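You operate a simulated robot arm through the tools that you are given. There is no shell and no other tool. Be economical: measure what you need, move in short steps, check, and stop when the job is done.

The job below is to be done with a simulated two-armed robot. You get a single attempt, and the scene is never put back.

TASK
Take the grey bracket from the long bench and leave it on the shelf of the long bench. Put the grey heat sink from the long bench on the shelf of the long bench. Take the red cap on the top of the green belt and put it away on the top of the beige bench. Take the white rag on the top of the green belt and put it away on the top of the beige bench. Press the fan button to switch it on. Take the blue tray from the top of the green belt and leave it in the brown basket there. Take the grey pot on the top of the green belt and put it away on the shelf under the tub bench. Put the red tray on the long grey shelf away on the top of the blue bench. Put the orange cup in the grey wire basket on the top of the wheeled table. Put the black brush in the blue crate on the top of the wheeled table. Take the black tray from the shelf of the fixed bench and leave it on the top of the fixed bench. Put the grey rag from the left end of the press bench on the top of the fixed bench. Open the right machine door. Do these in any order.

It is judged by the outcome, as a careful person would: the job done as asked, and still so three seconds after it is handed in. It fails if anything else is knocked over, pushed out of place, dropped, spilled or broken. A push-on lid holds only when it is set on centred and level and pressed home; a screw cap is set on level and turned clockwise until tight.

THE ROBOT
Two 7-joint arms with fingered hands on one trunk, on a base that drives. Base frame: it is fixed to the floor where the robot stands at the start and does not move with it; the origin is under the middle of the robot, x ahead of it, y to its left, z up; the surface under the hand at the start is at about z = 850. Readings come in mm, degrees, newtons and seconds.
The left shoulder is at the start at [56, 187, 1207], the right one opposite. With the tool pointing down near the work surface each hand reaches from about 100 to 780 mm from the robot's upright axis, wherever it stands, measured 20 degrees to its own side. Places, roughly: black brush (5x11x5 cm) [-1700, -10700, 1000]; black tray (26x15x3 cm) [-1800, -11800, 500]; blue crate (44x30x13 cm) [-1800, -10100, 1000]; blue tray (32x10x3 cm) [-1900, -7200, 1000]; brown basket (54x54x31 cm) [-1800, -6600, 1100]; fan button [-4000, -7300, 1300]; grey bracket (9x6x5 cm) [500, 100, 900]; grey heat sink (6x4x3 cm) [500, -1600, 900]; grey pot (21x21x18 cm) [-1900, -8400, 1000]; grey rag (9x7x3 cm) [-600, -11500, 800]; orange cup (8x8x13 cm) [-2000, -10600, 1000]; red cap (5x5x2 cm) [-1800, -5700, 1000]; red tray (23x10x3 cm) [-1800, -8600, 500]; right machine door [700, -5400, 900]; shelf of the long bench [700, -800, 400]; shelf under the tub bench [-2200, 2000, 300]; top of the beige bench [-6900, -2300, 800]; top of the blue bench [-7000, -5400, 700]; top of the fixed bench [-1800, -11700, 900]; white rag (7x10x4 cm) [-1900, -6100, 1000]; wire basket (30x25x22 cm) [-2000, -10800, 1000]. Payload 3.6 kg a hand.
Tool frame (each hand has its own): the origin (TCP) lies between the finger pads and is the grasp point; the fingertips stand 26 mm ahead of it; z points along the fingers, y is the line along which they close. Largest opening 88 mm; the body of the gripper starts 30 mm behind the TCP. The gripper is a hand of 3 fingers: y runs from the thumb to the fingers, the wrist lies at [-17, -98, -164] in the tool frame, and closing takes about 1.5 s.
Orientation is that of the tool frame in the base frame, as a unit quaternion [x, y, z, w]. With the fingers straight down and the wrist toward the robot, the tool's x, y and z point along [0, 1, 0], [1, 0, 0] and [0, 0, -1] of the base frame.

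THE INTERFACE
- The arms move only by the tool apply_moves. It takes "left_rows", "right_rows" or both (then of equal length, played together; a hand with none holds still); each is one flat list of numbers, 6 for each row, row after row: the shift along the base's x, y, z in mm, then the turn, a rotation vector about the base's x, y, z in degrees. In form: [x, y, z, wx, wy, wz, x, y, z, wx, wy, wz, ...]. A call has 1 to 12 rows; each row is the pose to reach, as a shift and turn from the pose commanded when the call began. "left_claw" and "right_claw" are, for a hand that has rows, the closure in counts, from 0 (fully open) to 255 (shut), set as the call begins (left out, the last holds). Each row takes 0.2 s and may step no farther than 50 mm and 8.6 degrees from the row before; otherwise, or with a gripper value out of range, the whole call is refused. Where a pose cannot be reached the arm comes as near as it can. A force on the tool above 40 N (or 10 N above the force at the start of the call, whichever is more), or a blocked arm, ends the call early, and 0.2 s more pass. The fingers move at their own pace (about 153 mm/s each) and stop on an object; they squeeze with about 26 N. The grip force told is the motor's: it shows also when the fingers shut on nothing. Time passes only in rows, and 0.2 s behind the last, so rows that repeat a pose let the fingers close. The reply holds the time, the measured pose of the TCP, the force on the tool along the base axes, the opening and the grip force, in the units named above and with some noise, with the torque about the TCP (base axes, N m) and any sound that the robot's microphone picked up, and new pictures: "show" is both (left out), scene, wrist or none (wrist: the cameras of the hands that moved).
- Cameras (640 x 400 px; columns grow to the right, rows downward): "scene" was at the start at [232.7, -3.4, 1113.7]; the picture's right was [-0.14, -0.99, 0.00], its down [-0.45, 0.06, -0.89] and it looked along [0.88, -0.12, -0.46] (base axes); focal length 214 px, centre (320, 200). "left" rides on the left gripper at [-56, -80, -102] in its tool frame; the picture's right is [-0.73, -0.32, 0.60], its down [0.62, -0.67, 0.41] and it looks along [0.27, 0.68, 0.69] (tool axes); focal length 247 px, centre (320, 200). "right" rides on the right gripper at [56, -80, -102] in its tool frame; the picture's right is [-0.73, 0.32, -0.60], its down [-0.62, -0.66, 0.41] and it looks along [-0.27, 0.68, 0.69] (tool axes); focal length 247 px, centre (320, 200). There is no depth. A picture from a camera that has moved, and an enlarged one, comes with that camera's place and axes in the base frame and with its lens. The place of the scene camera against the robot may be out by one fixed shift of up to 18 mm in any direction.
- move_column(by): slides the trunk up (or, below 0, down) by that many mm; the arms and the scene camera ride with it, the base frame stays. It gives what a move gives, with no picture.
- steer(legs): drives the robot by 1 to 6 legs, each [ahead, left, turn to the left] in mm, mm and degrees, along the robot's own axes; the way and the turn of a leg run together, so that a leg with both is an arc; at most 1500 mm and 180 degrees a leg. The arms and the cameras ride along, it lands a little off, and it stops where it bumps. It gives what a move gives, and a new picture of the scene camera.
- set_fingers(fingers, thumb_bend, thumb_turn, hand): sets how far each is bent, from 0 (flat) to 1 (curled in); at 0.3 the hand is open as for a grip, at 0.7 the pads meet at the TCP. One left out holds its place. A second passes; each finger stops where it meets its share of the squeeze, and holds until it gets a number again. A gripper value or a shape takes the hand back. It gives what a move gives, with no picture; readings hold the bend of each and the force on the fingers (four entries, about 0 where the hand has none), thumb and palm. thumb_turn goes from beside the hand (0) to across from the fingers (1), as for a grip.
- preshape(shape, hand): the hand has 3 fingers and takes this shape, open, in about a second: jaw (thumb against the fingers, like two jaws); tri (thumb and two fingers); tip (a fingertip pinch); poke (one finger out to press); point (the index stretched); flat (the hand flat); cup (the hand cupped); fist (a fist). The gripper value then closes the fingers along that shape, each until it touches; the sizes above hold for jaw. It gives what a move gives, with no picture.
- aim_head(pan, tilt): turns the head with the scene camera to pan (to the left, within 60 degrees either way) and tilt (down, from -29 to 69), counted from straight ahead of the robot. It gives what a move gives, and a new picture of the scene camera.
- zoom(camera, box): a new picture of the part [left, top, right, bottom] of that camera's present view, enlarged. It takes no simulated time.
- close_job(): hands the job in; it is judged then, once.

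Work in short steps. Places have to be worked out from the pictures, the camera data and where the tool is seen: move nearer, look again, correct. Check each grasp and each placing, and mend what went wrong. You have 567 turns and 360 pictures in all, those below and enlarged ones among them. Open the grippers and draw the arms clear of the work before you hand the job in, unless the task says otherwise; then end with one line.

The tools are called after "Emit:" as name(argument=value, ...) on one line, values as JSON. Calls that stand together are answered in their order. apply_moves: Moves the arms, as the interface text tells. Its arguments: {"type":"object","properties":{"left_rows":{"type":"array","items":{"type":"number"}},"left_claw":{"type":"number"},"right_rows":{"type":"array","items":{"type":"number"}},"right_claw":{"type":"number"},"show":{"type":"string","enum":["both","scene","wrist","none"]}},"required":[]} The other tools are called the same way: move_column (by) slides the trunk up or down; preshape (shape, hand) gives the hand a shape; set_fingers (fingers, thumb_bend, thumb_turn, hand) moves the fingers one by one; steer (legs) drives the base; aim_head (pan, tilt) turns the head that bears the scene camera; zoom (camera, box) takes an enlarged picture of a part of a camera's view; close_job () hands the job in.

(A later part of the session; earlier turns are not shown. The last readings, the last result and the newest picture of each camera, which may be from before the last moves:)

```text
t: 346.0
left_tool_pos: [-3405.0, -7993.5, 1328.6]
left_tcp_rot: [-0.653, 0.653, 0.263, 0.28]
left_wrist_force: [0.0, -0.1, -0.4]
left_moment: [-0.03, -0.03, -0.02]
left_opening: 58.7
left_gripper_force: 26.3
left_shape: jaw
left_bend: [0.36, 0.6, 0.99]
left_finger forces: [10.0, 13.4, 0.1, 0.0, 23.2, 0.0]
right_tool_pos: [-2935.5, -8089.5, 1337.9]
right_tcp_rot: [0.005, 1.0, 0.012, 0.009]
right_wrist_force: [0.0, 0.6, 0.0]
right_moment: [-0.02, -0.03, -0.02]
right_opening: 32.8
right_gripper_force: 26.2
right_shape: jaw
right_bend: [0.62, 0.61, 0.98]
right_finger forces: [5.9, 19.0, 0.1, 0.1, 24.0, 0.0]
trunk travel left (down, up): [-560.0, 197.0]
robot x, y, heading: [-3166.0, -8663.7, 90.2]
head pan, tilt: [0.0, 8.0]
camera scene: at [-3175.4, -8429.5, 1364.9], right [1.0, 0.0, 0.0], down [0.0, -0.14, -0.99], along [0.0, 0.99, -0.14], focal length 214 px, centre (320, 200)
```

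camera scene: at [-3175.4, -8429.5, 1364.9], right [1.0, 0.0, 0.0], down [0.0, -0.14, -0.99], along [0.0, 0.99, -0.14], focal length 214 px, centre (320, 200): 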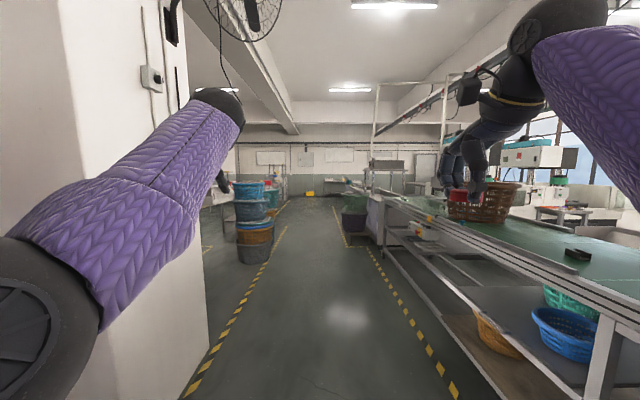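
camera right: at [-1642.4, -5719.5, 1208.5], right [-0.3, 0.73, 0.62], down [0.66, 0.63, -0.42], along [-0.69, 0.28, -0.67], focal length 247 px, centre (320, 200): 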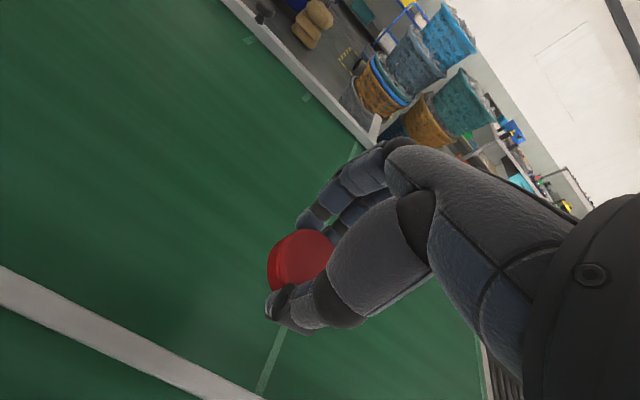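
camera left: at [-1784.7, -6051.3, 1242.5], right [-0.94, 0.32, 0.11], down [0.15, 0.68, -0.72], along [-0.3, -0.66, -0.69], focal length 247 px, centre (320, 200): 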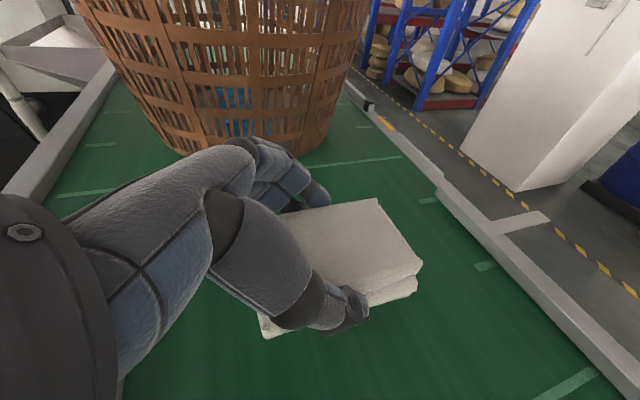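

Fan pillar is passing on the left; the aisle continues. Driving 2900 mm farther north and looking west.

Emit:
steer(legs=[[1450, 0, 0], [1450, 0, 0], [900, 0, 0], [0, 0, 90]])

```text
t: 368.3
left_tool_pos: [-3911.6, -5095.5, 1329.6]
left_tcp_rot: [0.923, 0.012, -0.384, -0.006]
left_wrist_force: [0.4, -1.0, -1.1]
left_moment: [-0.01, -0.02, -0.01]
left_opening: 58.4
left_gripper_force: 25.9
left_shape: jaw
left_bend: [0.36, 0.61, 0.99]
left_finger forces: [10.1, 13.1, 0.1, 0.0, 23.1, 0.0]
right_tool_pos: [-3827.5, -4622.7, 1338.3]
right_tcp_rot: [0.712, -0.702, -0.015, 0.003]
right_wrist_force: [0.4, 0.4, 0.6]
right_moment: [0.02, 0.01, 0.0]
right_opening: 32.8
right_gripper_force: 26.4
right_shape: jaw
right_bend: [0.62, 0.61, 0.98]
right_finger forces: [6.1, 18.6, 0.0, 0.0, 23.7, 0.1]
trunk travel left (down, up): [-560.0, 197.0]
robot x, y, heading: [-3242.9, -4842.0, -178.9]
head pan, tilt: [0.0, 8.0]
camera scene: at [-3480.9, -4837.1, 1364.9], right [-0.02, 1.0, 0.0], down [0.14, 0.0, -0.99], along [-0.99, -0.02, -0.14], focal length 214 px, centre (320, 200)
```

scene: 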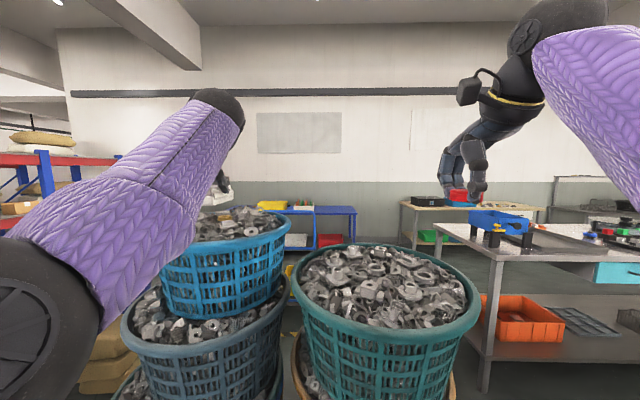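

Stacks of baskets stand ahead; the beige bench is beyond on the right, behind a grey bench. I'll look to both sides for a way through.

Emit:
aim_head(pan=-40, tilt=15)

Emit:
aim_head(pan=25, tilt=25)

```text
t: 369.3
left_tool_pos: [-3911.1, -5094.2, 1330.0]
left_tcp_rot: [0.923, 0.011, -0.384, -0.006]
left_wrist_force: [-0.6, -0.9, -1.3]
left_moment: [0.01, 0.0, -0.02]
left_opening: 58.5
left_gripper_force: 25.9
left_shape: jaw
left_bend: [0.36, 0.61, 0.99]
left_finger forces: [10.1, 13.2, 0.1, 0.0, 23.2, 0.0]
right_tool_pos: [-3827.2, -4624.2, 1337.1]
right_tcp_rot: [0.712, -0.702, -0.014, 0.003]
right_wrist_force: [0.4, 0.1, 0.1]
right_moment: [-0.01, 0.01, 0.03]
right_opening: 32.6
right_gripper_force: 26.3
right_shape: jaw
right_bend: [0.62, 0.61, 0.98]
right_finger forces: [6.1, 18.8, 0.1, 0.0, 23.7, 0.0]
trunk travel left (down, up): [-560.0, 197.0]
robot x, y, heading: [-3244.9, -4837.8, -178.6]
head pan, tilt: [-40.0, 15.0]
camera scene: at [-3461.3, -4776.6, 1353.6], right [0.62, 0.78, 0.0], down [0.2, -0.16, -0.97], along [-0.75, 0.6, -0.26], focal length 214 px, centre (320, 200)
```

scene: 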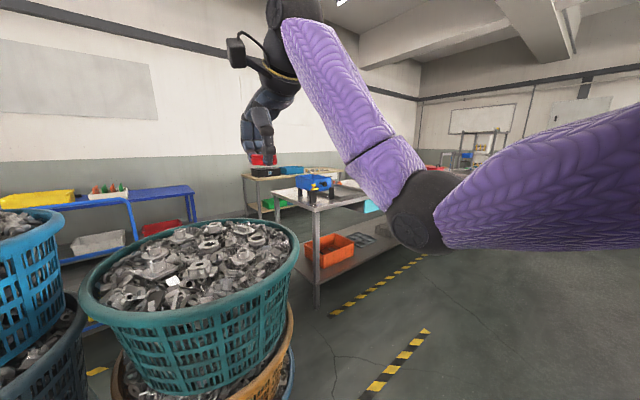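

```text
t: 370.7
left_tool_pos: [-3910.6, -5094.5, 1329.7]
left_tcp_rot: [0.923, 0.011, -0.385, -0.007]
left_wrist_force: [-0.1, 0.2, 0.0]
left_moment: [0.0, -0.02, -0.01]
left_opening: 58.6
left_gripper_force: 26.3
left_shape: jaw
left_bend: [0.36, 0.61, 0.99]
left_finger forces: [10.1, 13.1, 0.1, 0.0, 23.2, 0.0]
right_tool_pos: [-3827.5, -4623.8, 1337.6]
right_tcp_rot: [0.712, -0.702, -0.015, 0.002]
right_wrist_force: [-0.6, 0.5, 0.1]
right_moment: [0.03, -0.02, -0.01]
right_opening: 32.8
right_gripper_force: 25.5
right_shape: jaw
right_bend: [0.62, 0.61, 0.98]
right_finger forces: [6.1, 18.8, 0.0, 0.0, 23.7, 0.0]
trunk travel left (down, up): [-560.0, 197.0]
robot x, y, heading: [-3248.2, -4841.3, -178.8]
head pan, tilt: [25.0, 25.0]
camera scene: at [-3471.0, -4875.6, 1337.4], right [-0.44, 0.9, 0.0], down [0.38, 0.19, -0.91], along [-0.81, -0.4, -0.42], focal length 214 px, centre (320, 200)
```

scene: 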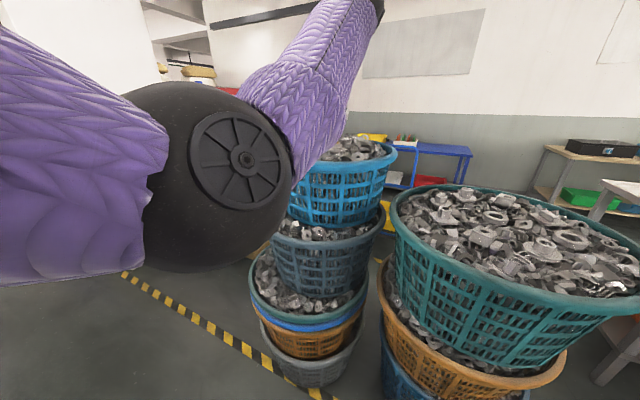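

Gap between the baskets and grey bench is too tight. South of the stacks looks open, so I'll back up, slide south to y≈-6000 and look west.

Emit:
steer(legs=[[-150, 0, -1.5], [0, 1150, 0]])

Emit:
aim_head(pan=0, tilt=18)

```text
t: 377.5
left_tool_pos: [-3770.6, -6226.7, 1329.0]
left_tcp_rot: [0.923, -0.001, -0.385, -0.013]
left_wrist_force: [-0.6, 0.1, 0.6]
left_moment: [-0.01, -0.01, 0.01]
left_opening: 58.4
left_gripper_force: 25.9
left_shape: jaw
left_bend: [0.36, 0.61, 0.99]
left_finger forces: [10.1, 13.1, 0.0, 0.1, 23.2, 0.0]
right_tool_pos: [-3673.0, -5757.0, 1338.1]
right_tcp_rot: [-0.702, 0.712, 0.015, -0.002]
right_wrist_force: [0.5, 0.7, -0.2]
right_moment: [-0.02, 0.04, -0.03]
right_opening: 32.9
right_gripper_force: 26.1
right_shape: jaw
right_bend: [0.62, 0.61, 0.98]
right_finger forces: [6.1, 18.7, 0.1, 0.0, 23.7, 0.0]
trunk travel left (down, up): [-560.0, 197.0]
robot x, y, heading: [-3094.4, -5992.4, 179.8]
head pan, tilt: [25.0, 25.0]
camera scene: at [-3324.0, -6019.3, 1337.3], right [-0.42, 0.91, 0.0], down [0.38, 0.18, -0.91], along [-0.82, -0.38, -0.42], focal length 214 px, centre (320, 200)
```

scene: 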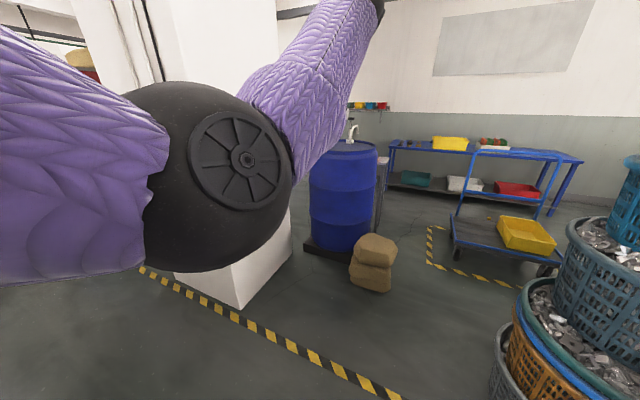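

```text
t: 378.4
left_tool_pos: [-3769.1, -6224.9, 1328.5]
left_tcp_rot: [0.923, -0.001, -0.385, -0.012]
left_wrist_force: [0.1, -1.0, -0.9]
left_moment: [-0.01, 0.02, 0.02]
left_opening: 58.2
left_gripper_force: 26.5
left_shape: jaw
left_bend: [0.36, 0.61, 0.99]
left_finger forces: [10.1, 13.1, 0.0, 0.1, 23.2, 0.0]
right_tool_pos: [-3673.5, -5756.4, 1339.4]
right_tcp_rot: [-0.702, 0.712, 0.015, -0.003]
right_wrist_force: [0.1, 0.2, -0.5]
right_moment: [-0.01, 0.0, 0.01]
right_opening: 32.8
right_gripper_force: 25.5
right_shape: jaw
right_bend: [0.62, 0.61, 0.98]
right_finger forces: [6.1, 18.6, 0.0, 0.1, 23.7, 0.0]
trunk travel left (down, up): [-560.0, 197.0]
robot x, y, heading: [-3096.8, -5993.3, 180.1]
head pan, tilt: [0.0, 18.0]
camera scene: at [-3333.7, -5980.1, 1348.7], right [0.0, 1.0, 0.0], down [0.31, 0.0, -0.95], along [-0.95, 0.0, -0.31], focal length 214 px, centre (320, 200)
```

scene: 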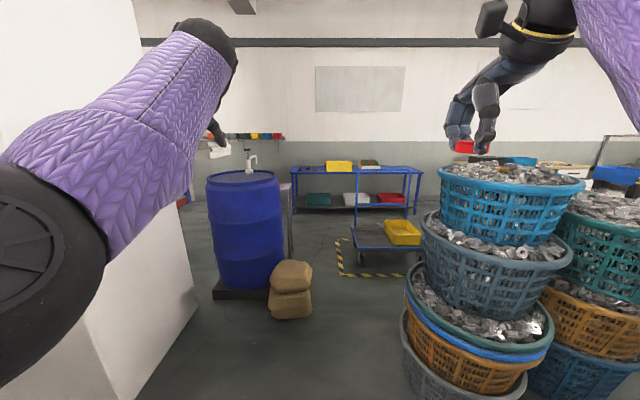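

The gap between sacks, baskets and cart is tight. I'll try the north side instead: strafe north to y≈-3500 along the aisle and look.

Emit:
steer(legs=[[0, -1300, 0], [0, -1300, 0]])

Emit:
aim_head(pan=-20, tilt=15)

```text
t: 391.1
left_tool_pos: [-3765.4, -3616.4, 1329.6]
left_tcp_rot: [0.923, -0.004, -0.384, -0.013]
left_wrist_force: [-0.3, 0.2, 0.6]
left_moment: [-0.03, 0.02, -0.03]
left_opening: 58.4
left_gripper_force: 26.3
left_shape: jaw
left_bend: [0.36, 0.61, 0.99]
left_finger forces: [10.1, 13.1, 0.0, 0.1, 23.2, 0.0]
right_tool_pos: [-3665.6, -3146.8, 1338.9]
right_tcp_rot: [-0.701, 0.713, 0.015, -0.002]
right_wrist_force: [-0.2, 0.0, 0.6]
right_moment: [-0.01, 0.02, 0.0]
right_opening: 32.5
right_gripper_force: 26.1
right_shape: jaw
right_bend: [0.62, 0.61, 0.98]
right_finger forces: [6.1, 18.7, 0.0, 0.0, 23.7, 0.1]
trunk travel left (down, up): [-560.0, 197.0]
robot x, y, heading: [-3095.0, -3381.5, 179.4]
head pan, tilt: [0.0, 18.0]
camera scene: at [-3327.8, -3372.4, 1348.7], right [0.01, 1.0, 0.0], down [0.31, 0.0, -0.95], along [-0.95, 0.01, -0.31], focal length 214 px, centre (320, 200)
```

scene: 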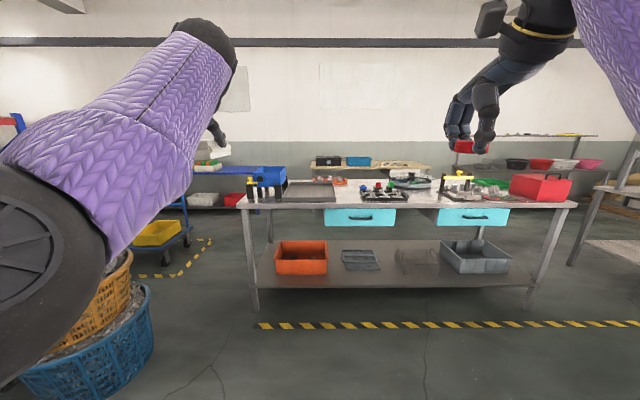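

```text
t: 391.9
left_tool_pos: [-3765.0, -3616.7, 1328.9]
left_tcp_rot: [0.923, -0.004, -0.384, -0.014]
left_wrist_force: [-0.2, 0.9, -0.1]
left_moment: [0.0, -0.01, -0.03]
left_opening: 58.5
left_gripper_force: 25.9
left_shape: jaw
left_bend: [0.36, 0.61, 0.99]
left_finger forces: [10.1, 13.1, 0.1, 0.1, 23.1, 0.0]
right_tool_pos: [-3666.0, -3148.0, 1337.9]
right_tcp_rot: [-0.701, 0.713, 0.015, -0.002]
right_wrist_force: [0.0, 0.1, -0.6]
right_moment: [0.02, -0.01, -0.04]
right_opening: 32.6
right_gripper_force: 25.9
right_shape: jaw
right_bend: [0.62, 0.61, 0.98]
right_finger forces: [6.1, 18.8, 0.0, 0.1, 23.7, 0.0]
trunk travel left (down, up): [-560.0, 197.0]
robot x, y, heading: [-3093.6, -3383.5, 179.5]
head pan, tilt: [-20.0, 15.0]
camera scene: at [-3322.0, -3341.0, 1353.6], right [0.35, 0.94, 0.0], down [0.24, -0.09, -0.97], along [-0.91, 0.34, -0.26], focal length 214 px, centre (320, 200)
```

scene: 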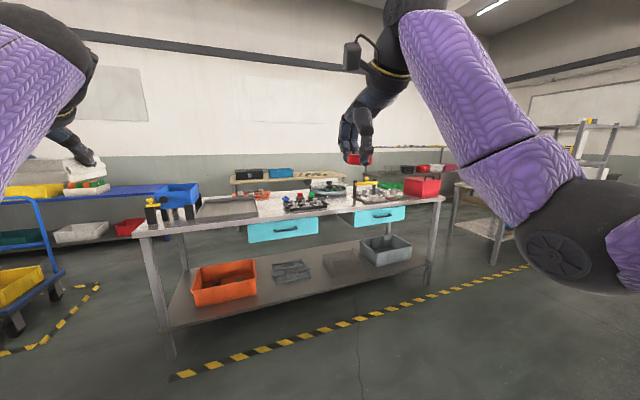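

The gap between the grey bench's north end (y≈-1716) and the next bench (y≈-675) is about 1 m. I'll strafe north and look down it.

Emit:
steer(legs=[[0, -1100, 0.5], [0, -1080, 0]])

Emit:
aim_head(pan=0, tilt=15)

```text
t: 402.7
left_tool_pos: [-3767.6, -1448.0, 1328.9]
left_tcp_rot: [0.923, 0.003, -0.385, -0.01]
left_wrist_force: [0.4, 0.5, -1.4]
left_moment: [0.03, -0.03, -0.01]
left_opening: 57.9
left_gripper_force: 25.8
left_shape: jaw
left_bend: [0.36, 0.61, 0.99]
left_finger forces: [10.1, 13.1, 0.0, 0.1, 23.2, 0.0]
right_tool_pos: [-3676.1, -977.6, 1339.3]
right_tcp_rot: [-0.707, 0.707, 0.015, -0.002]
right_wrist_force: [0.2, 0.3, -0.7]
right_moment: [0.0, -0.01, -0.01]
right_opening: 32.9
right_gripper_force: 25.9
right_shape: jaw
right_bend: [0.62, 0.61, 0.98]
right_finger forces: [6.1, 18.7, 0.0, 0.0, 23.7, 0.0]
trunk travel left (down, up): [-560.0, 197.0]
robot x, y, heading: [-3099.1, -1206.3, -179.6]
head pan, tilt: [-20.0, 15.0]
camera scene: at [-3328.4, -1165.7, 1353.6], right [0.34, 0.94, 0.0], down [0.24, -0.09, -0.97], along [-0.91, 0.32, -0.26], focal length 214 px, centre (320, 200)
```

scene: 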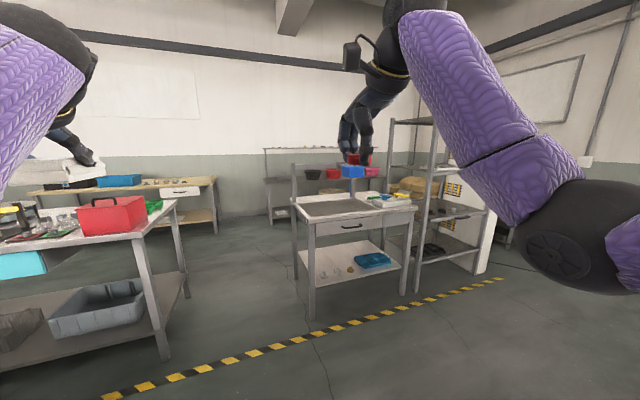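

```text
t: 403.5
left_tool_pos: [-3767.3, -1447.6, 1329.0]
left_tcp_rot: [0.923, 0.004, -0.385, -0.01]
left_wrist_force: [0.5, -0.7, -1.0]
left_moment: [0.02, 0.01, 0.0]
left_opening: 58.3
left_gripper_force: 26.0
left_shape: jaw
left_bend: [0.36, 0.61, 0.99]
left_finger forces: [10.1, 13.1, 0.0, 0.1, 23.1, 0.0]
right_tool_pos: [-3676.1, -979.0, 1339.2]
right_tcp_rot: [-0.706, 0.708, 0.016, -0.003]
right_wrist_force: [-1.0, 0.0, 0.4]
right_moment: [-0.05, 0.0, 0.0]
right_opening: 32.9
right_gripper_force: 26.3
right_shape: jaw
right_bend: [0.62, 0.61, 0.98]
right_finger forces: [6.0, 18.8, 0.0, 0.0, 23.7, 0.0]
trunk travel left (down, up): [-560.0, 197.0]
robot x, y, heading: [-3098.6, -1206.5, -179.5]
head pan, tilt: [0.0, 15.0]
camera scene: at [-3333.8, -1198.0, 1353.6], right [-0.01, 1.0, 0.0], down [0.26, 0.0, -0.97], along [-0.97, -0.01, -0.26], focal length 214 px, centre (320, 200)
```

scene: 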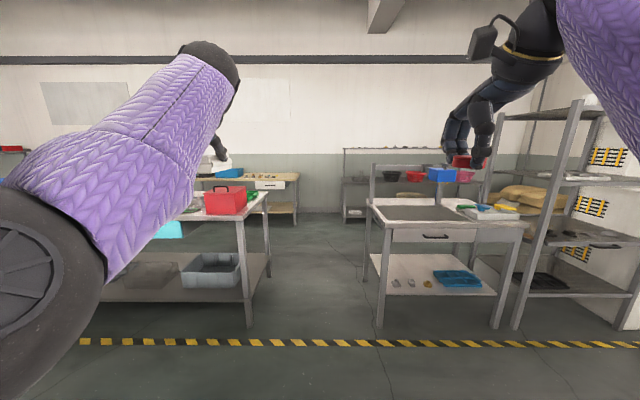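

The gap is clear. Driving west through it to x≈-5800.

Emit:
steer(legs=[[1400, 50, -0.5], [1200, 0, 0]])

Emit:
aim_head(pan=10, tilt=20)

```text
t: 416.2
left_tool_pos: [-6374.9, -1533.6, 1330.2]
left_tcp_rot: [0.923, 0.008, -0.385, -0.009]
left_wrist_force: [0.1, 0.2, -0.6]
left_moment: [0.0, -0.03, 0.0]
left_opening: 58.7
left_gripper_force: 26.0
left_shape: jaw
left_bend: [0.36, 0.61, 0.99]
left_finger forces: [10.1, 13.1, 0.0, 0.0, 23.2, 0.1]
right_tool_pos: [-6288.5, -1064.2, 1339.4]
right_tcp_rot: [0.71, -0.704, -0.015, 0.003]
right_wrist_force: [-0.5, -0.4, -0.4]
right_moment: [0.01, -0.01, -0.02]
right_opening: 32.7
right_gripper_force: 26.0
right_shape: jaw
right_bend: [0.62, 0.61, 0.98]
right_finger forces: [6.1, 18.6, 0.0, 0.0, 23.7, 0.1]
trunk travel left (down, up): [-560.0, 197.0]
robot x, y, heading: [-5706.3, -1285.3, -179.3]
head pan, tilt: [0.0, 15.0]
camera scene: at [-5942.9, -1280.9, 1353.5], right [-0.02, 1.0, 0.0], down [0.26, 0.0, -0.97], along [-0.97, -0.02, -0.26], focal length 214 px, centre (320, 200)
```

scene: 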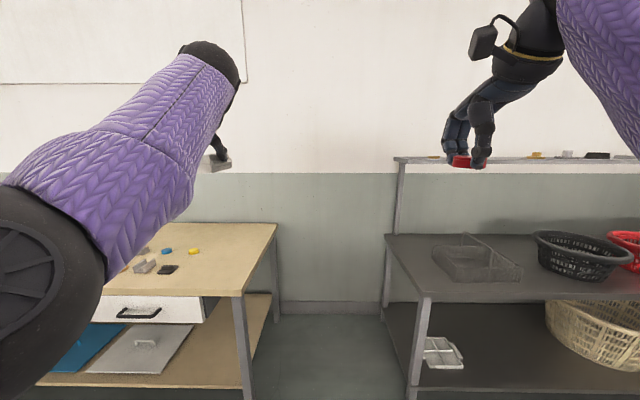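

```text
t: 417.0
left_tool_pos: [-6373.2, -1534.6, 1328.6]
left_tcp_rot: [0.923, 0.007, -0.385, -0.009]
left_wrist_force: [0.0, -0.4, 0.1]
left_moment: [0.01, -0.04, -0.05]
left_opening: 58.2
left_gripper_force: 26.0
left_shape: jaw
left_bend: [0.36, 0.61, 0.99]
left_finger forces: [10.1, 13.1, 0.0, 0.0, 23.2, 0.0]
right_tool_pos: [-6286.7, -1065.2, 1337.5]
right_tcp_rot: [0.709, -0.705, -0.015, 0.004]
right_wrist_force: [1.4, 0.3, 0.9]
right_moment: [0.01, -0.02, -0.02]
right_opening: 33.0
right_gripper_force: 26.4
right_shape: jaw
right_bend: [0.62, 0.61, 0.98]
right_finger forces: [6.0, 18.7, 0.0, 0.1, 23.7, 0.1]
trunk travel left (down, up): [-560.0, 197.0]
robot x, y, heading: [-5709.2, -1285.4, -179.0]
head pan, tilt: [10.0, 20.0]
camera scene: at [-5940.7, -1296.9, 1345.5], right [-0.19, 0.98, 0.0], down [0.34, 0.06, -0.94], along [-0.92, -0.18, -0.34], focal length 214 px, centre (320, 200)
```

scene: 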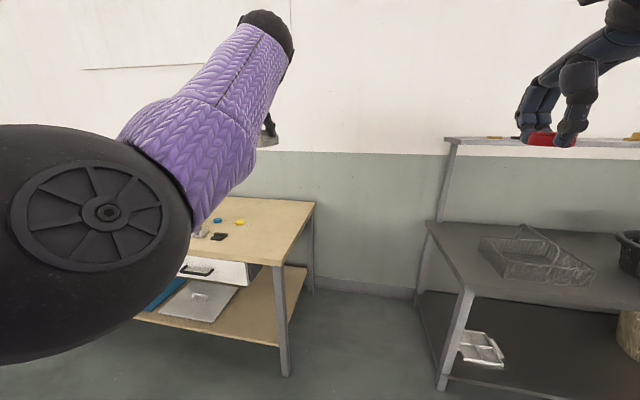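

The beige bench's near edge is x≈-6590, north end y≈-1580, with small things on top. I'll strafe south 650 mm to see its top.

Emit:
steer(legs=[[0, 650, -1]])

Emit:
aim_head(pan=0, tilt=30)

```text
t: 420.6
left_tool_pos: [-6374.5, -2171.3, 1330.7]
left_tcp_rot: [0.923, -0.001, -0.384, -0.012]
left_wrist_force: [0.0, 0.4, -1.6]
left_moment: [0.04, -0.02, 0.01]
left_opening: 58.5
left_gripper_force: 26.0
left_shape: jaw
left_bend: [0.36, 0.61, 0.99]
left_finger forces: [10.1, 13.0, 0.0, 0.0, 23.2, 0.1]
right_tool_pos: [-6278.0, -1703.3, 1338.2]
right_tcp_rot: [-0.702, 0.712, 0.015, -0.002]
right_wrist_force: [0.5, 0.2, -0.1]
right_moment: [0.0, -0.01, 0.0]
right_opening: 32.8
right_gripper_force: 25.9
right_shape: jaw
right_bend: [0.62, 0.61, 0.98]
right_finger forces: [6.1, 18.8, 0.0, 0.0, 23.7, 0.0]
trunk travel left (down, up): [-560.0, 197.0]
robot x, y, heading: [-5702.7, -1935.7, 180.0]
head pan, tilt: [10.0, 20.0]
camera scene: at [-5936.8, -1941.8, 1345.4], right [-0.17, 0.99, 0.0], down [0.34, 0.06, -0.94], along [-0.93, -0.16, -0.34], focal length 214 px, centre (320, 200)
```

scene: 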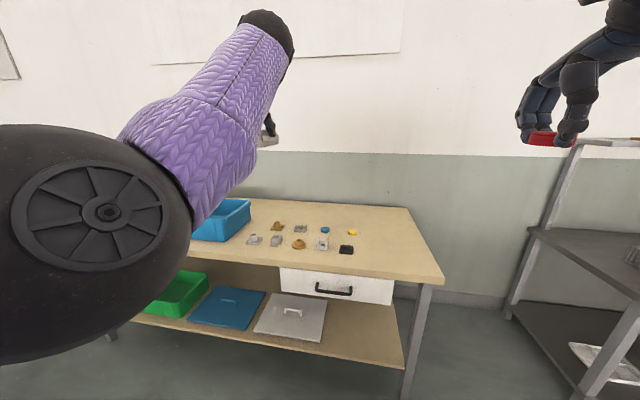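

```text
t: 421.3
left_tool_pos: [-6374.0, -2170.1, 1329.6]
left_tcp_rot: [0.923, -0.001, -0.384, -0.013]
left_wrist_force: [0.0, -0.6, -0.6]
left_moment: [0.01, -0.03, 0.01]
left_opening: 58.5
left_gripper_force: 26.1
left_shape: jaw
left_bend: [0.36, 0.61, 0.99]
left_finger forces: [10.1, 13.1, 0.0, 0.1, 23.3, 0.0]
right_tool_pos: [-6277.5, -1702.1, 1339.0]
right_tcp_rot: [-0.703, 0.711, 0.016, -0.003]
right_wrist_force: [-0.1, -0.6, -0.2]
right_moment: [0.0, -0.04, -0.01]
right_opening: 32.8
right_gripper_force: 26.3
right_shape: jaw
right_bend: [0.62, 0.61, 0.98]
right_finger forces: [6.1, 18.8, 0.0, 0.1, 23.7, 0.0]
trunk travel left (down, up): [-560.0, 197.0]
robot x, y, heading: [-5703.2, -1935.8, 179.9]
head pan, tilt: [0.0, 30.0]
camera scene: at [-5935.5, -1925.3, 1329.4], right [0.0, 1.0, 0.0], down [0.5, 0.0, -0.87], along [-0.87, 0.0, -0.5], focal length 214 px, centre (320, 200)
```

scene: 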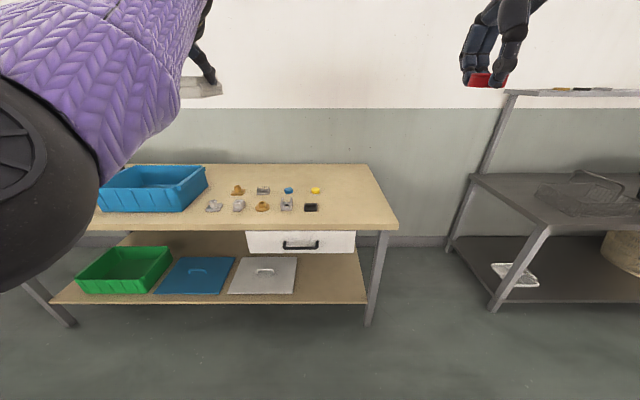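

Bench top computes to z≈777, front edge x≈-6668, with free space at its right end (y -1900…-1600). I'll move up to it and lower the trunk 250 mm.

Emit:
steer(legs=[[400, -45, 0]])

Emit:
move_column(by=-250)

Emit:
apply_moves(right_rows=[-30, 0, -20, 0, 0, 0, -60, 0, -50, 0, 0, 0, -90, 0, -90, 0, 0, 0, -110, 0, -130, 0, 0, 0, -120, 0, -170, 0, 0, 0, -120, 0, -190, 0, 0, 0], show="both")

```text
t: 423.8
left_tool_pos: [-6779.2, -2120.3, 1329.7]
left_tcp_rot: [0.923, -0.004, -0.384, -0.013]
left_wrist_force: [-0.9, 0.3, -0.6]
left_moment: [0.01, 0.01, 0.04]
left_opening: 58.6
left_gripper_force: 25.9
left_shape: jaw
left_bend: [0.36, 0.61, 0.99]
left_finger forces: [10.2, 13.1, 0.1, 0.1, 23.2, 0.0]
right_tool_pos: [-6681.1, -1652.7, 1338.8]
right_tcp_rot: [-0.701, 0.713, 0.015, -0.002]
right_wrist_force: [0.7, 0.1, -1.3]
right_moment: [0.0, 0.0, 0.03]
right_opening: 32.7
right_gripper_force: 26.1
right_shape: jaw
right_bend: [0.62, 0.61, 0.98]
right_finger forces: [6.0, 18.6, 0.0, 0.0, 23.7, 0.0]
trunk travel left (down, up): [-560.0, 197.0]
robot x, y, heading: [-6107.7, -1887.5, 179.3]
head pan, tilt: [0.0, 30.0]
camera scene: at [-6339.6, -1877.1, 1329.3], right [0.01, 1.0, 0.0], down [0.5, 0.0, -0.87], along [-0.87, 0.01, -0.5], focal length 214 px, centre (320, 200)
```

scene: 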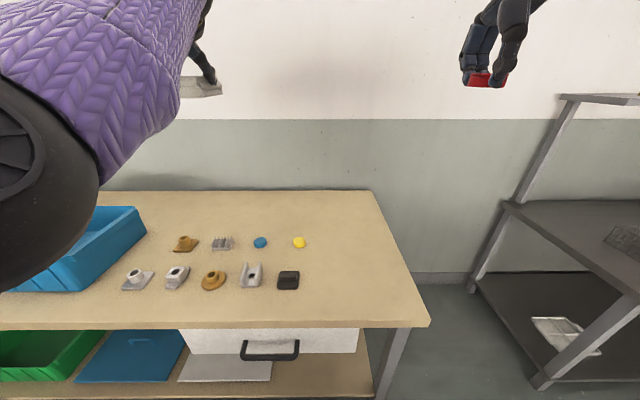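

```text
t: 426.4
left_tool_pos: [-6778.6, -2120.8, 1080.8]
left_tcp_rot: [0.923, -0.003, -0.385, -0.013]
left_wrist_force: [0.6, -0.3, 0.0]
left_moment: [0.02, 0.01, 0.0]
left_opening: 58.4
left_gripper_force: 25.9
left_shape: jaw
left_bend: [0.36, 0.61, 0.99]
left_finger forces: [10.1, 13.0, 0.1, 0.0, 23.2, 0.1]
right_tool_pos: [-6678.9, -1652.5, 1089.2]
right_tcp_rot: [-0.701, 0.713, 0.016, -0.003]
right_wrist_force: [0.3, -0.6, 0.5]
right_moment: [-0.02, -0.02, -0.01]
right_opening: 32.9
right_gripper_force: 26.5
right_shape: jaw
right_bend: [0.62, 0.61, 0.98]
right_finger forces: [6.0, 18.8, 0.0, 0.0, 23.9, 0.1]
trunk travel left (down, up): [-310.0, 447.0]
robot x, y, heading: [-6104.8, -1887.3, 179.6]
head pan, tilt: [0.0, 30.0]
```

```text
t: 427.8
left_tool_pos: [-6777.9, -2121.1, 1078.7]
left_tcp_rot: [0.923, -0.004, -0.385, -0.013]
left_wrist_force: [0.2, -0.5, -0.8]
left_moment: [0.0, -0.01, 0.02]
left_opening: 58.3
left_gripper_force: 26.0
left_shape: jaw
left_bend: [0.36, 0.61, 0.99]
left_finger forces: [10.1, 13.0, 0.0, 0.0, 23.2, 0.0]
right_tool_pos: [-6800.9, -1652.0, 898.2]
right_tcp_rot: [-0.702, 0.712, 0.016, -0.003]
right_wrist_force: [0.2, -0.3, 0.2]
right_moment: [0.0, 0.0, -0.02]
right_opening: 33.0
right_gripper_force: 26.1
right_shape: jaw
right_bend: [0.62, 0.61, 0.98]
right_finger forces: [5.7, 19.0, 0.0, 0.0, 23.9, 0.0]
trunk travel left (down, up): [-310.0, 447.0]
robot x, y, heading: [-6106.5, -1889.4, 179.6]
head pan, tilt: [0.0, 30.0]
camera scene: at [-6362.1, -1877.0, 1066.1], right [0.01, 1.0, 0.0], down [0.5, 0.0, -0.87], along [-0.87, 0.01, -0.5], focal length 214 px, centre (320, 200)
camera right: at [-6719.6, -1712.2, 997.9], right [-0.29, 0.73, 0.62], down [0.66, 0.62, -0.42], along [-0.69, 0.29, -0.66], focal length 247 px, centre (320, 200)
```

scene: 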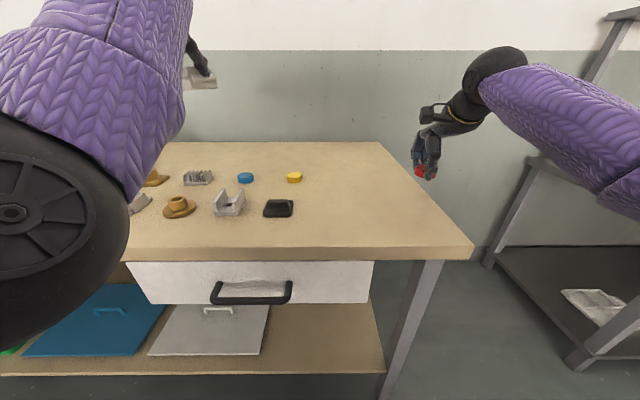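
right: 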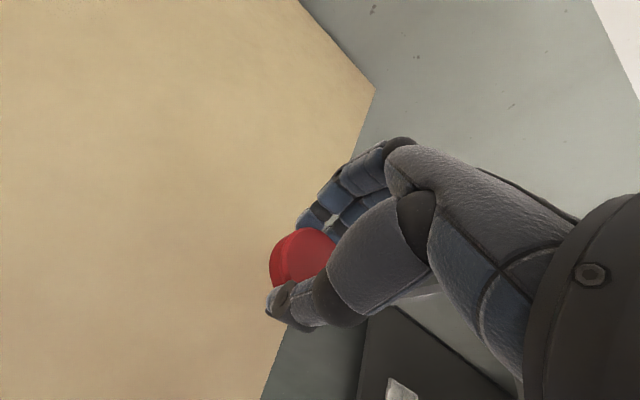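

Table edge is at y≈-1592; I'll shift the cap 40 mm inward and lower to just above the top.

Emit:
apply_moves(right_rows=[0, -20, -25, 0, 0, 0, 0, -40, -50, 0, 0, 0, 0, -40, -75, 0, 0, 0, 0, -40, -82, 0, 0, 0], show="wrist")

Emit:
apply_moves(right_rows=[0, 0, -3, 0, 0, 0, 0, 0, -6, 0, 0, 0, 0, 0, -9, 0, 0, 0], show="none")

```text
t: 428.8
left_tool_pos: [-6775.2, -2122.2, 1083.0]
left_tcp_rot: [0.922, -0.003, -0.386, -0.014]
left_wrist_force: [0.2, 0.0, -0.3]
left_moment: [0.02, -0.03, 0.0]
left_opening: 58.6
left_gripper_force: 26.2
left_shape: jaw
left_bend: [0.36, 0.61, 0.99]
left_finger forces: [10.1, 13.1, 0.0, 0.1, 23.2, 0.0]
right_tool_pos: [-6802.6, -1693.2, 827.7]
right_tcp_rot: [-0.702, 0.712, 0.022, -0.011]
right_wrist_force: [1.8, 1.6, 38.5]
right_moment: [-0.22, -1.62, 0.11]
right_opening: 32.5
right_gripper_force: 25.5
right_shape: jaw
right_bend: [0.64, 0.61, 0.98]
right_finger forces: [3.7, 18.3, 0.1, 0.0, 60.1, 0.0]
trunk travel left (down, up): [-310.0, 447.0]
robot x, y, heading: [-6105.1, -1887.6, 179.4]
head pan, tilt: [0.0, 30.0]
camera right: at [-6718.2, -1752.9, 925.2], right [-0.28, 0.73, 0.62], down [0.66, 0.62, -0.43], along [-0.7, 0.29, -0.65], focal length 247 px, centre (320, 200)
```

right: 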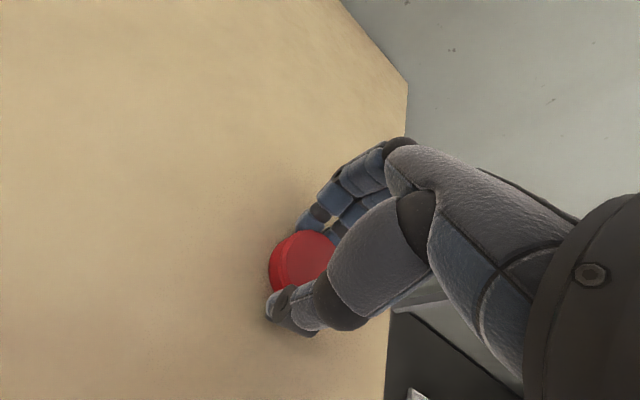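

```text
t: 429.3
left_tool_pos: [-6777.7, -2120.2, 1078.1]
left_tcp_rot: [0.923, -0.004, -0.384, -0.013]
left_wrist_force: [-0.2, 0.9, 0.2]
left_moment: [0.01, -0.01, 0.03]
left_opening: 58.5
left_gripper_force: 26.0
left_shape: jaw
left_bend: [0.36, 0.61, 0.99]
left_finger forces: [10.1, 13.2, 0.0, 0.1, 23.2, 0.1]
right_tool_pos: [-6808.3, -1693.8, 827.6]
right_tcp_rot: [-0.702, 0.712, 0.025, -0.016]
right_wrist_force: [2.1, 0.3, 17.3]
right_moment: [-0.11, -0.85, 0.02]
right_opening: 32.8
right_gripper_force: 26.0
right_shape: jaw
right_bend: [0.64, 0.61, 0.98]
right_finger forces: [4.5, 18.3, 0.0, 0.1, 39.7, 0.0]
trunk travel left (down, up): [-310.0, 447.0]
robot x, y, heading: [-6104.0, -1888.4, 179.6]
head pan, tilt: [0.0, 30.0]
stopped in row 2 (right hand): the force on the tool passed its limit at 50 N (the readings are from after the stop); the commanded pose is now the measured one
```

Contact at TCP 828, so the bench top is ≈800. Releasing the cap and lifting.

Emit:
apply_moves(right_rows=[0, 0, 2, 0, 0, 0, 0, 0, 2, 0, 0, 0, 0, 0, 2, 0, 0, 0, 0, 0, 2, 0, 0, 0, 0, 0, 40, 0, 0, 0, 0, 0, 80, 0, 0, 0, 0, 0, 120, 0, 0, 0], right_claw=0, show="wrist")

```text
t: 430.9
left_tool_pos: [-6777.3, -2121.4, 1079.4]
left_tcp_rot: [0.923, -0.003, -0.384, -0.013]
left_wrist_force: [0.5, -0.1, -0.1]
left_moment: [0.01, -0.02, 0.01]
left_opening: 58.6
left_gripper_force: 25.9
left_shape: jaw
left_bend: [0.36, 0.61, 0.99]
left_finger forces: [10.1, 13.0, 0.0, 0.0, 23.2, 0.0]
right_tool_pos: [-6805.2, -1693.0, 943.9]
right_tcp_rot: [-0.701, 0.712, 0.023, -0.011]
right_wrist_force: [0.4, 0.5, 0.4]
right_moment: [-0.01, 0.03, 0.02]
right_opening: 87.4
right_gripper_force: 0.2
right_shape: jaw
right_bend: [0.3, 0.3, 0.97]
right_finger forces: [0.0, 0.1, 0.0, 0.0, 0.0, 0.1]
trunk travel left (down, up): [-310.0, 447.0]
robot x, y, heading: [-6107.0, -1885.2, 179.5]
head pan, tilt: [0.0, 30.0]
camera right: at [-6721.8, -1752.3, 1041.3], right [-0.28, 0.73, 0.62], down [0.65, 0.62, -0.43], along [-0.7, 0.29, -0.65], focal length 247 px, centre (320, 200)
```

right: 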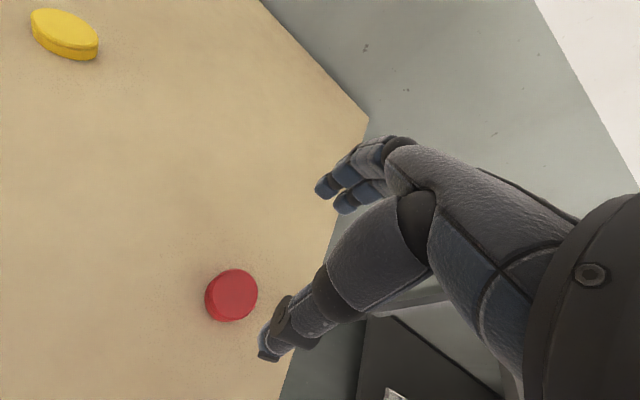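

Cap is placed. Now I'll shift the base right 150 mm and bring the rag over the free spot at about [-6800, -1830].

Emit:
apply_moves(right_rows=[30, 0, 40, 0, 0, 0, 60, 0, 80, 0, 0, 0, 90, 0, 120, 0, 0, 0], show="none")

Emit:
steer(legs=[[0, -150, 0.5]])

Emit:
apply_moves(left_rows=[-10, 35, -20, 0, 0, 0, -15, 70, -50, 0, 0, 0, -20, 105, -80, 0, 0, 0, -25, 140, -115, 0, 0, 0, -25, 140, -150, 0, 0, 0, -25, 140, -180, 0, 0, 0, -25, 140, -180, 0, 0, 0], show="both")

```text
t: 431.7
left_tool_pos: [-6777.4, -2120.2, 1079.8]
left_tcp_rot: [0.923, -0.003, -0.385, -0.014]
left_wrist_force: [0.2, 0.7, -0.3]
left_moment: [0.0, 0.01, -0.02]
left_opening: 58.2
left_gripper_force: 25.8
left_shape: jaw
left_bend: [0.36, 0.61, 0.99]
left_finger forces: [10.1, 13.0, 0.1, 0.0, 23.2, 0.0]
right_tool_pos: [-6714.4, -1693.8, 1064.6]
right_tcp_rot: [-0.701, 0.713, 0.023, -0.011]
right_wrist_force: [-0.3, 0.8, -0.1]
right_moment: [0.03, -0.01, -0.02]
right_opening: 87.9
right_gripper_force: 0.0
right_shape: jaw
right_bend: [0.3, 0.3, 0.97]
right_finger forces: [0.0, 0.1, 0.1, 0.1, 0.1, 0.1]
trunk travel left (down, up): [-310.0, 447.0]
robot x, y, heading: [-6107.8, -1890.0, 179.7]
head pan, tilt: [0.0, 30.0]
```

```text
t: 433.1
left_tool_pos: [-6777.2, -1974.8, 1080.0]
left_tcp_rot: [0.923, 0.001, -0.384, -0.011]
left_wrist_force: [-1.0, -0.2, -0.6]
left_moment: [0.02, -0.01, 0.02]
left_opening: 58.2
left_gripper_force: 26.3
left_shape: jaw
left_bend: [0.36, 0.61, 0.99]
left_finger forces: [10.2, 13.1, 0.0, 0.0, 23.3, 0.0]
right_tool_pos: [-6718.6, -1545.6, 1064.1]
right_tcp_rot: [-0.705, 0.709, 0.022, -0.012]
right_wrist_force: [0.1, 0.3, 0.5]
right_moment: [-0.01, 0.0, 0.02]
right_opening: 87.8
right_gripper_force: 0.0
right_shape: jaw
right_bend: [0.3, 0.3, 0.97]
right_finger forces: [0.1, 0.0, 0.1, 0.0, 0.0, 0.0]
trunk travel left (down, up): [-310.0, 447.0]
robot x, y, heading: [-6109.5, -1735.4, -179.7]
head pan, tilt: [0.0, 30.0]
camera scene: at [-6361.7, -1726.7, 1066.1], right [0.0, 1.0, 0.0], down [0.5, 0.0, -0.87], along [-0.87, 0.0, -0.5], focal length 214 px, centre (320, 200)
```

scene: 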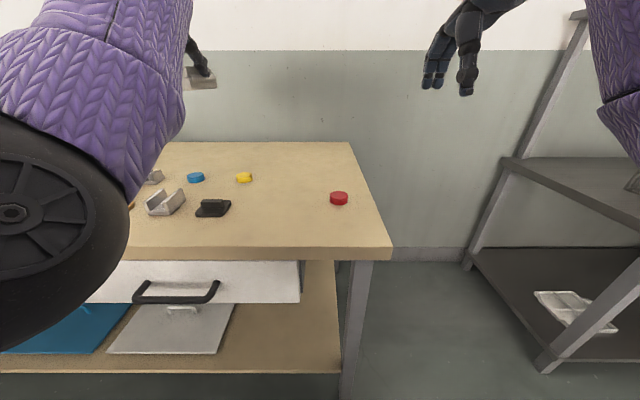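

```text
t: 434.7
left_tool_pos: [-6801.6, -1835.5, 899.1]
left_tcp_rot: [0.923, 0.001, -0.384, -0.012]
left_wrist_force: [0.2, 0.0, -1.8]
left_moment: [0.0, -0.02, -0.01]
left_opening: 58.4
left_gripper_force: 26.3
left_shape: jaw
left_bend: [0.36, 0.61, 0.99]
left_finger forces: [10.2, 13.2, 0.0, 0.0, 23.4, 0.0]
right_tool_pos: [-6716.2, -1547.6, 1064.6]
right_tcp_rot: [-0.705, 0.709, 0.022, -0.012]
right_wrist_force: [-0.6, 0.5, -0.4]
right_moment: [-0.03, -0.02, -0.01]
right_opening: 87.8
right_gripper_force: 0.1
right_shape: jaw
right_bend: [0.3, 0.3, 0.97]
right_finger forces: [0.0, 0.0, 0.0, 0.1, 0.0, 0.1]
trunk travel left (down, up): [-310.0, 447.0]
robot x, y, heading: [-6104.6, -1733.7, -180.0]
head pan, tilt: [0.0, 30.0]
camera scene: at [-6361.6, -1727.8, 1066.2], right [0.0, 1.0, 0.0], down [0.5, 0.0, -0.87], along [-0.87, 0.0, -0.5], focal length 214 px, centre (320, 200)
camera left: at [-6767.8, -1758.6, 1010.8], right [-0.94, 0.32, 0.11], down [0.15, 0.68, -0.72], along [-0.3, -0.66, -0.69], focal length 247 px, centre (320, 200)
```

scene: 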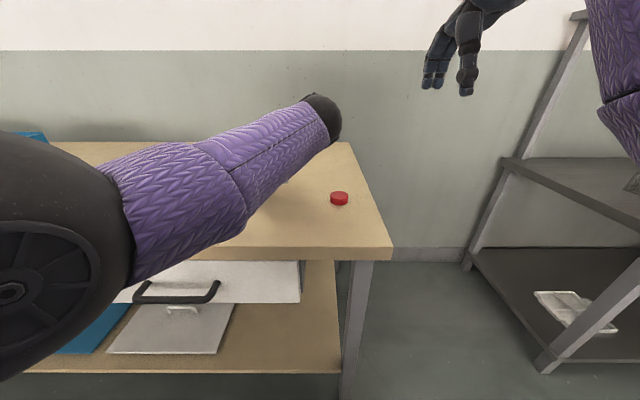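
left: 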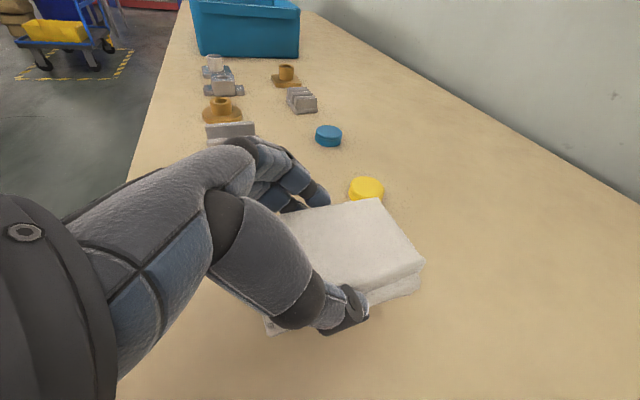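

Rag hangs over the free spot; I'll shift 12 mm right and lower with care to contact near z≈840.

Emit:
apply_moves(left_rows=[0, 6, -20, 0, 0, 0, 0, 12, -40, 0, 0, 0, 0, 12, -50, 0, 0, 0, 0, 12, -54, 0, 0, 0], show="none")

```text
t: 435.7
left_tool_pos: [-6800.5, -1823.9, 846.9]
left_tcp_rot: [0.923, 0.0, -0.384, -0.011]
left_wrist_force: [-0.3, 0.2, -0.5]
left_moment: [0.0, -0.01, 0.0]
left_opening: 58.6
left_gripper_force: 25.8
left_shape: jaw
left_bend: [0.36, 0.61, 0.99]
left_finger forces: [10.3, 13.2, 0.1, 0.1, 23.4, 0.0]
right_tool_pos: [-6718.1, -1546.6, 1064.6]
right_tcp_rot: [-0.705, 0.709, 0.023, -0.012]
right_wrist_force: [-1.2, 0.2, 0.0]
right_moment: [-0.01, 0.0, -0.03]
right_opening: 88.0
right_gripper_force: 0.1
right_shape: jaw
right_bend: [0.3, 0.3, 0.97]
right_finger forces: [0.0, 0.0, 0.0, 0.0, 0.1, 0.0]
trunk travel left (down, up): [-310.0, 447.0]
robot x, y, heading: [-6107.0, -1735.5, -180.0]
head pan, tilt: [0.0, 30.0]
```

Emit:
apply_moves(left_rows=[0, 0, -3, 0, 0, 0, 0, 0, -6, 0, 0, 0, 0, 0, -8, 0, 0, 0], show="none")

```text
t: 436.5
left_tool_pos: [-6798.5, -1824.8, 841.4]
left_tcp_rot: [0.923, 0.0, -0.385, -0.011]
left_wrist_force: [-0.1, -1.1, 1.0]
left_moment: [-0.04, 0.05, -0.01]
left_opening: 58.5
left_gripper_force: 25.6
left_shape: jaw
left_bend: [0.36, 0.61, 0.99]
left_finger forces: [10.2, 13.5, 0.1, 0.0, 23.5, 0.0]
left hand out of reach, approached as far as the arm can: row 3
right_tool_pos: [-6716.6, -1547.2, 1065.2]
right_tcp_rot: [-0.705, 0.709, 0.023, -0.013]
right_wrist_force: [-0.1, -0.4, -0.7]
right_moment: [0.03, 0.01, 0.04]
right_opening: 87.9
right_gripper_force: 0.1
right_shape: jaw
right_bend: [0.3, 0.3, 0.97]
right_finger forces: [0.0, 0.1, 0.1, 0.1, 0.1, 0.0]
trunk travel left (down, up): [-310.0, 447.0]
robot x, y, heading: [-6108.8, -1733.7, -179.7]
head pan, tilt: [0.0, 30.0]
```

Just touching (z force turned positive). Releasing the rag and lifting.

Emit:
apply_moves(left_rows=[0, 0, 0, 0, 0, 0, 0, 0, 0, 0, 0, 0, 0, 0, 0, 0, 0, 0, 0, 0, 0, 0, 0, 0, 0, 0, 40, 0, 0, 0, 0, 0, 85, 0, 0, 0, 10, 0, 130, 0, 0, 0], left_claw=0, show="both")

```text
t: 438.1
left_tool_pos: [-6788.1, -1826.0, 969.9]
left_tcp_rot: [0.923, 0.0, -0.384, -0.011]
left_wrist_force: [-0.1, 0.3, 0.2]
left_moment: [-0.02, 0.01, -0.02]
left_opening: 87.8
left_gripper_force: 0.1
left_shape: jaw
left_bend: [0.3, 0.3, 0.98]
left_finger forces: [0.0, 0.0, 0.1, 0.0, 0.0, 0.1]
right_tool_pos: [-6716.6, -1548.0, 1063.8]
right_tcp_rot: [-0.705, 0.709, 0.022, -0.012]
right_wrist_force: [0.3, -0.4, 0.1]
right_moment: [0.06, 0.01, -0.02]
right_opening: 87.9
right_gripper_force: 0.0
right_shape: jaw
right_bend: [0.3, 0.3, 0.97]
right_finger forces: [0.0, 0.1, 0.0, 0.0, 0.0, 0.0]
trunk travel left (down, up): [-310.0, 447.0]
robot x, y, heading: [-6106.9, -1735.9, -179.7]
head pan, tilt: [0.0, 30.0]
camera scene: at [-6361.3, -1727.6, 1066.3], right [0.0, 1.0, 0.0], down [0.5, 0.0, -0.87], along [-0.87, 0.0, -0.5], focal length 214 px, centre (320, 200)
camera left: at [-6754.6, -1748.4, 1082.9], right [-0.94, 0.32, 0.11], down [0.15, 0.68, -0.72], along [-0.3, -0.66, -0.69], focal length 247 px, centre (320, 200)
```

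scene: 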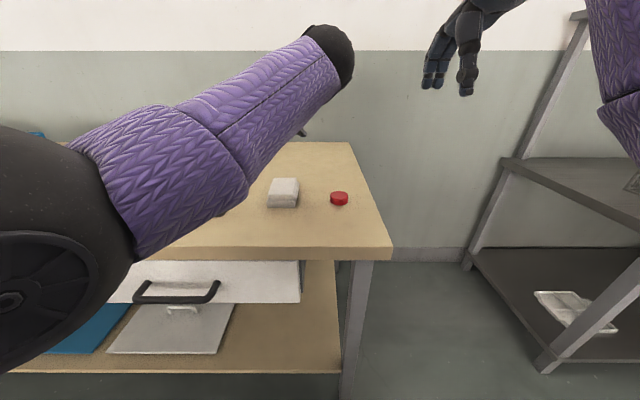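
left: 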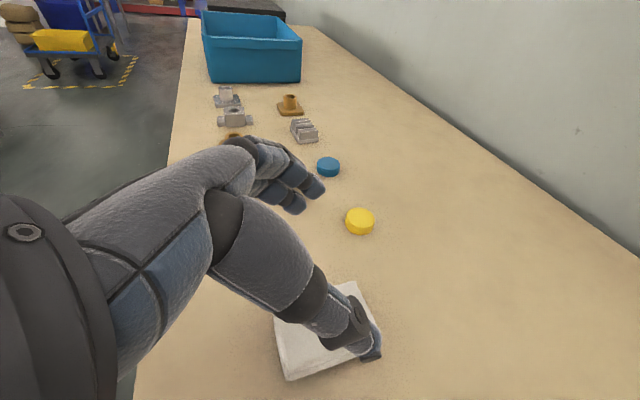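

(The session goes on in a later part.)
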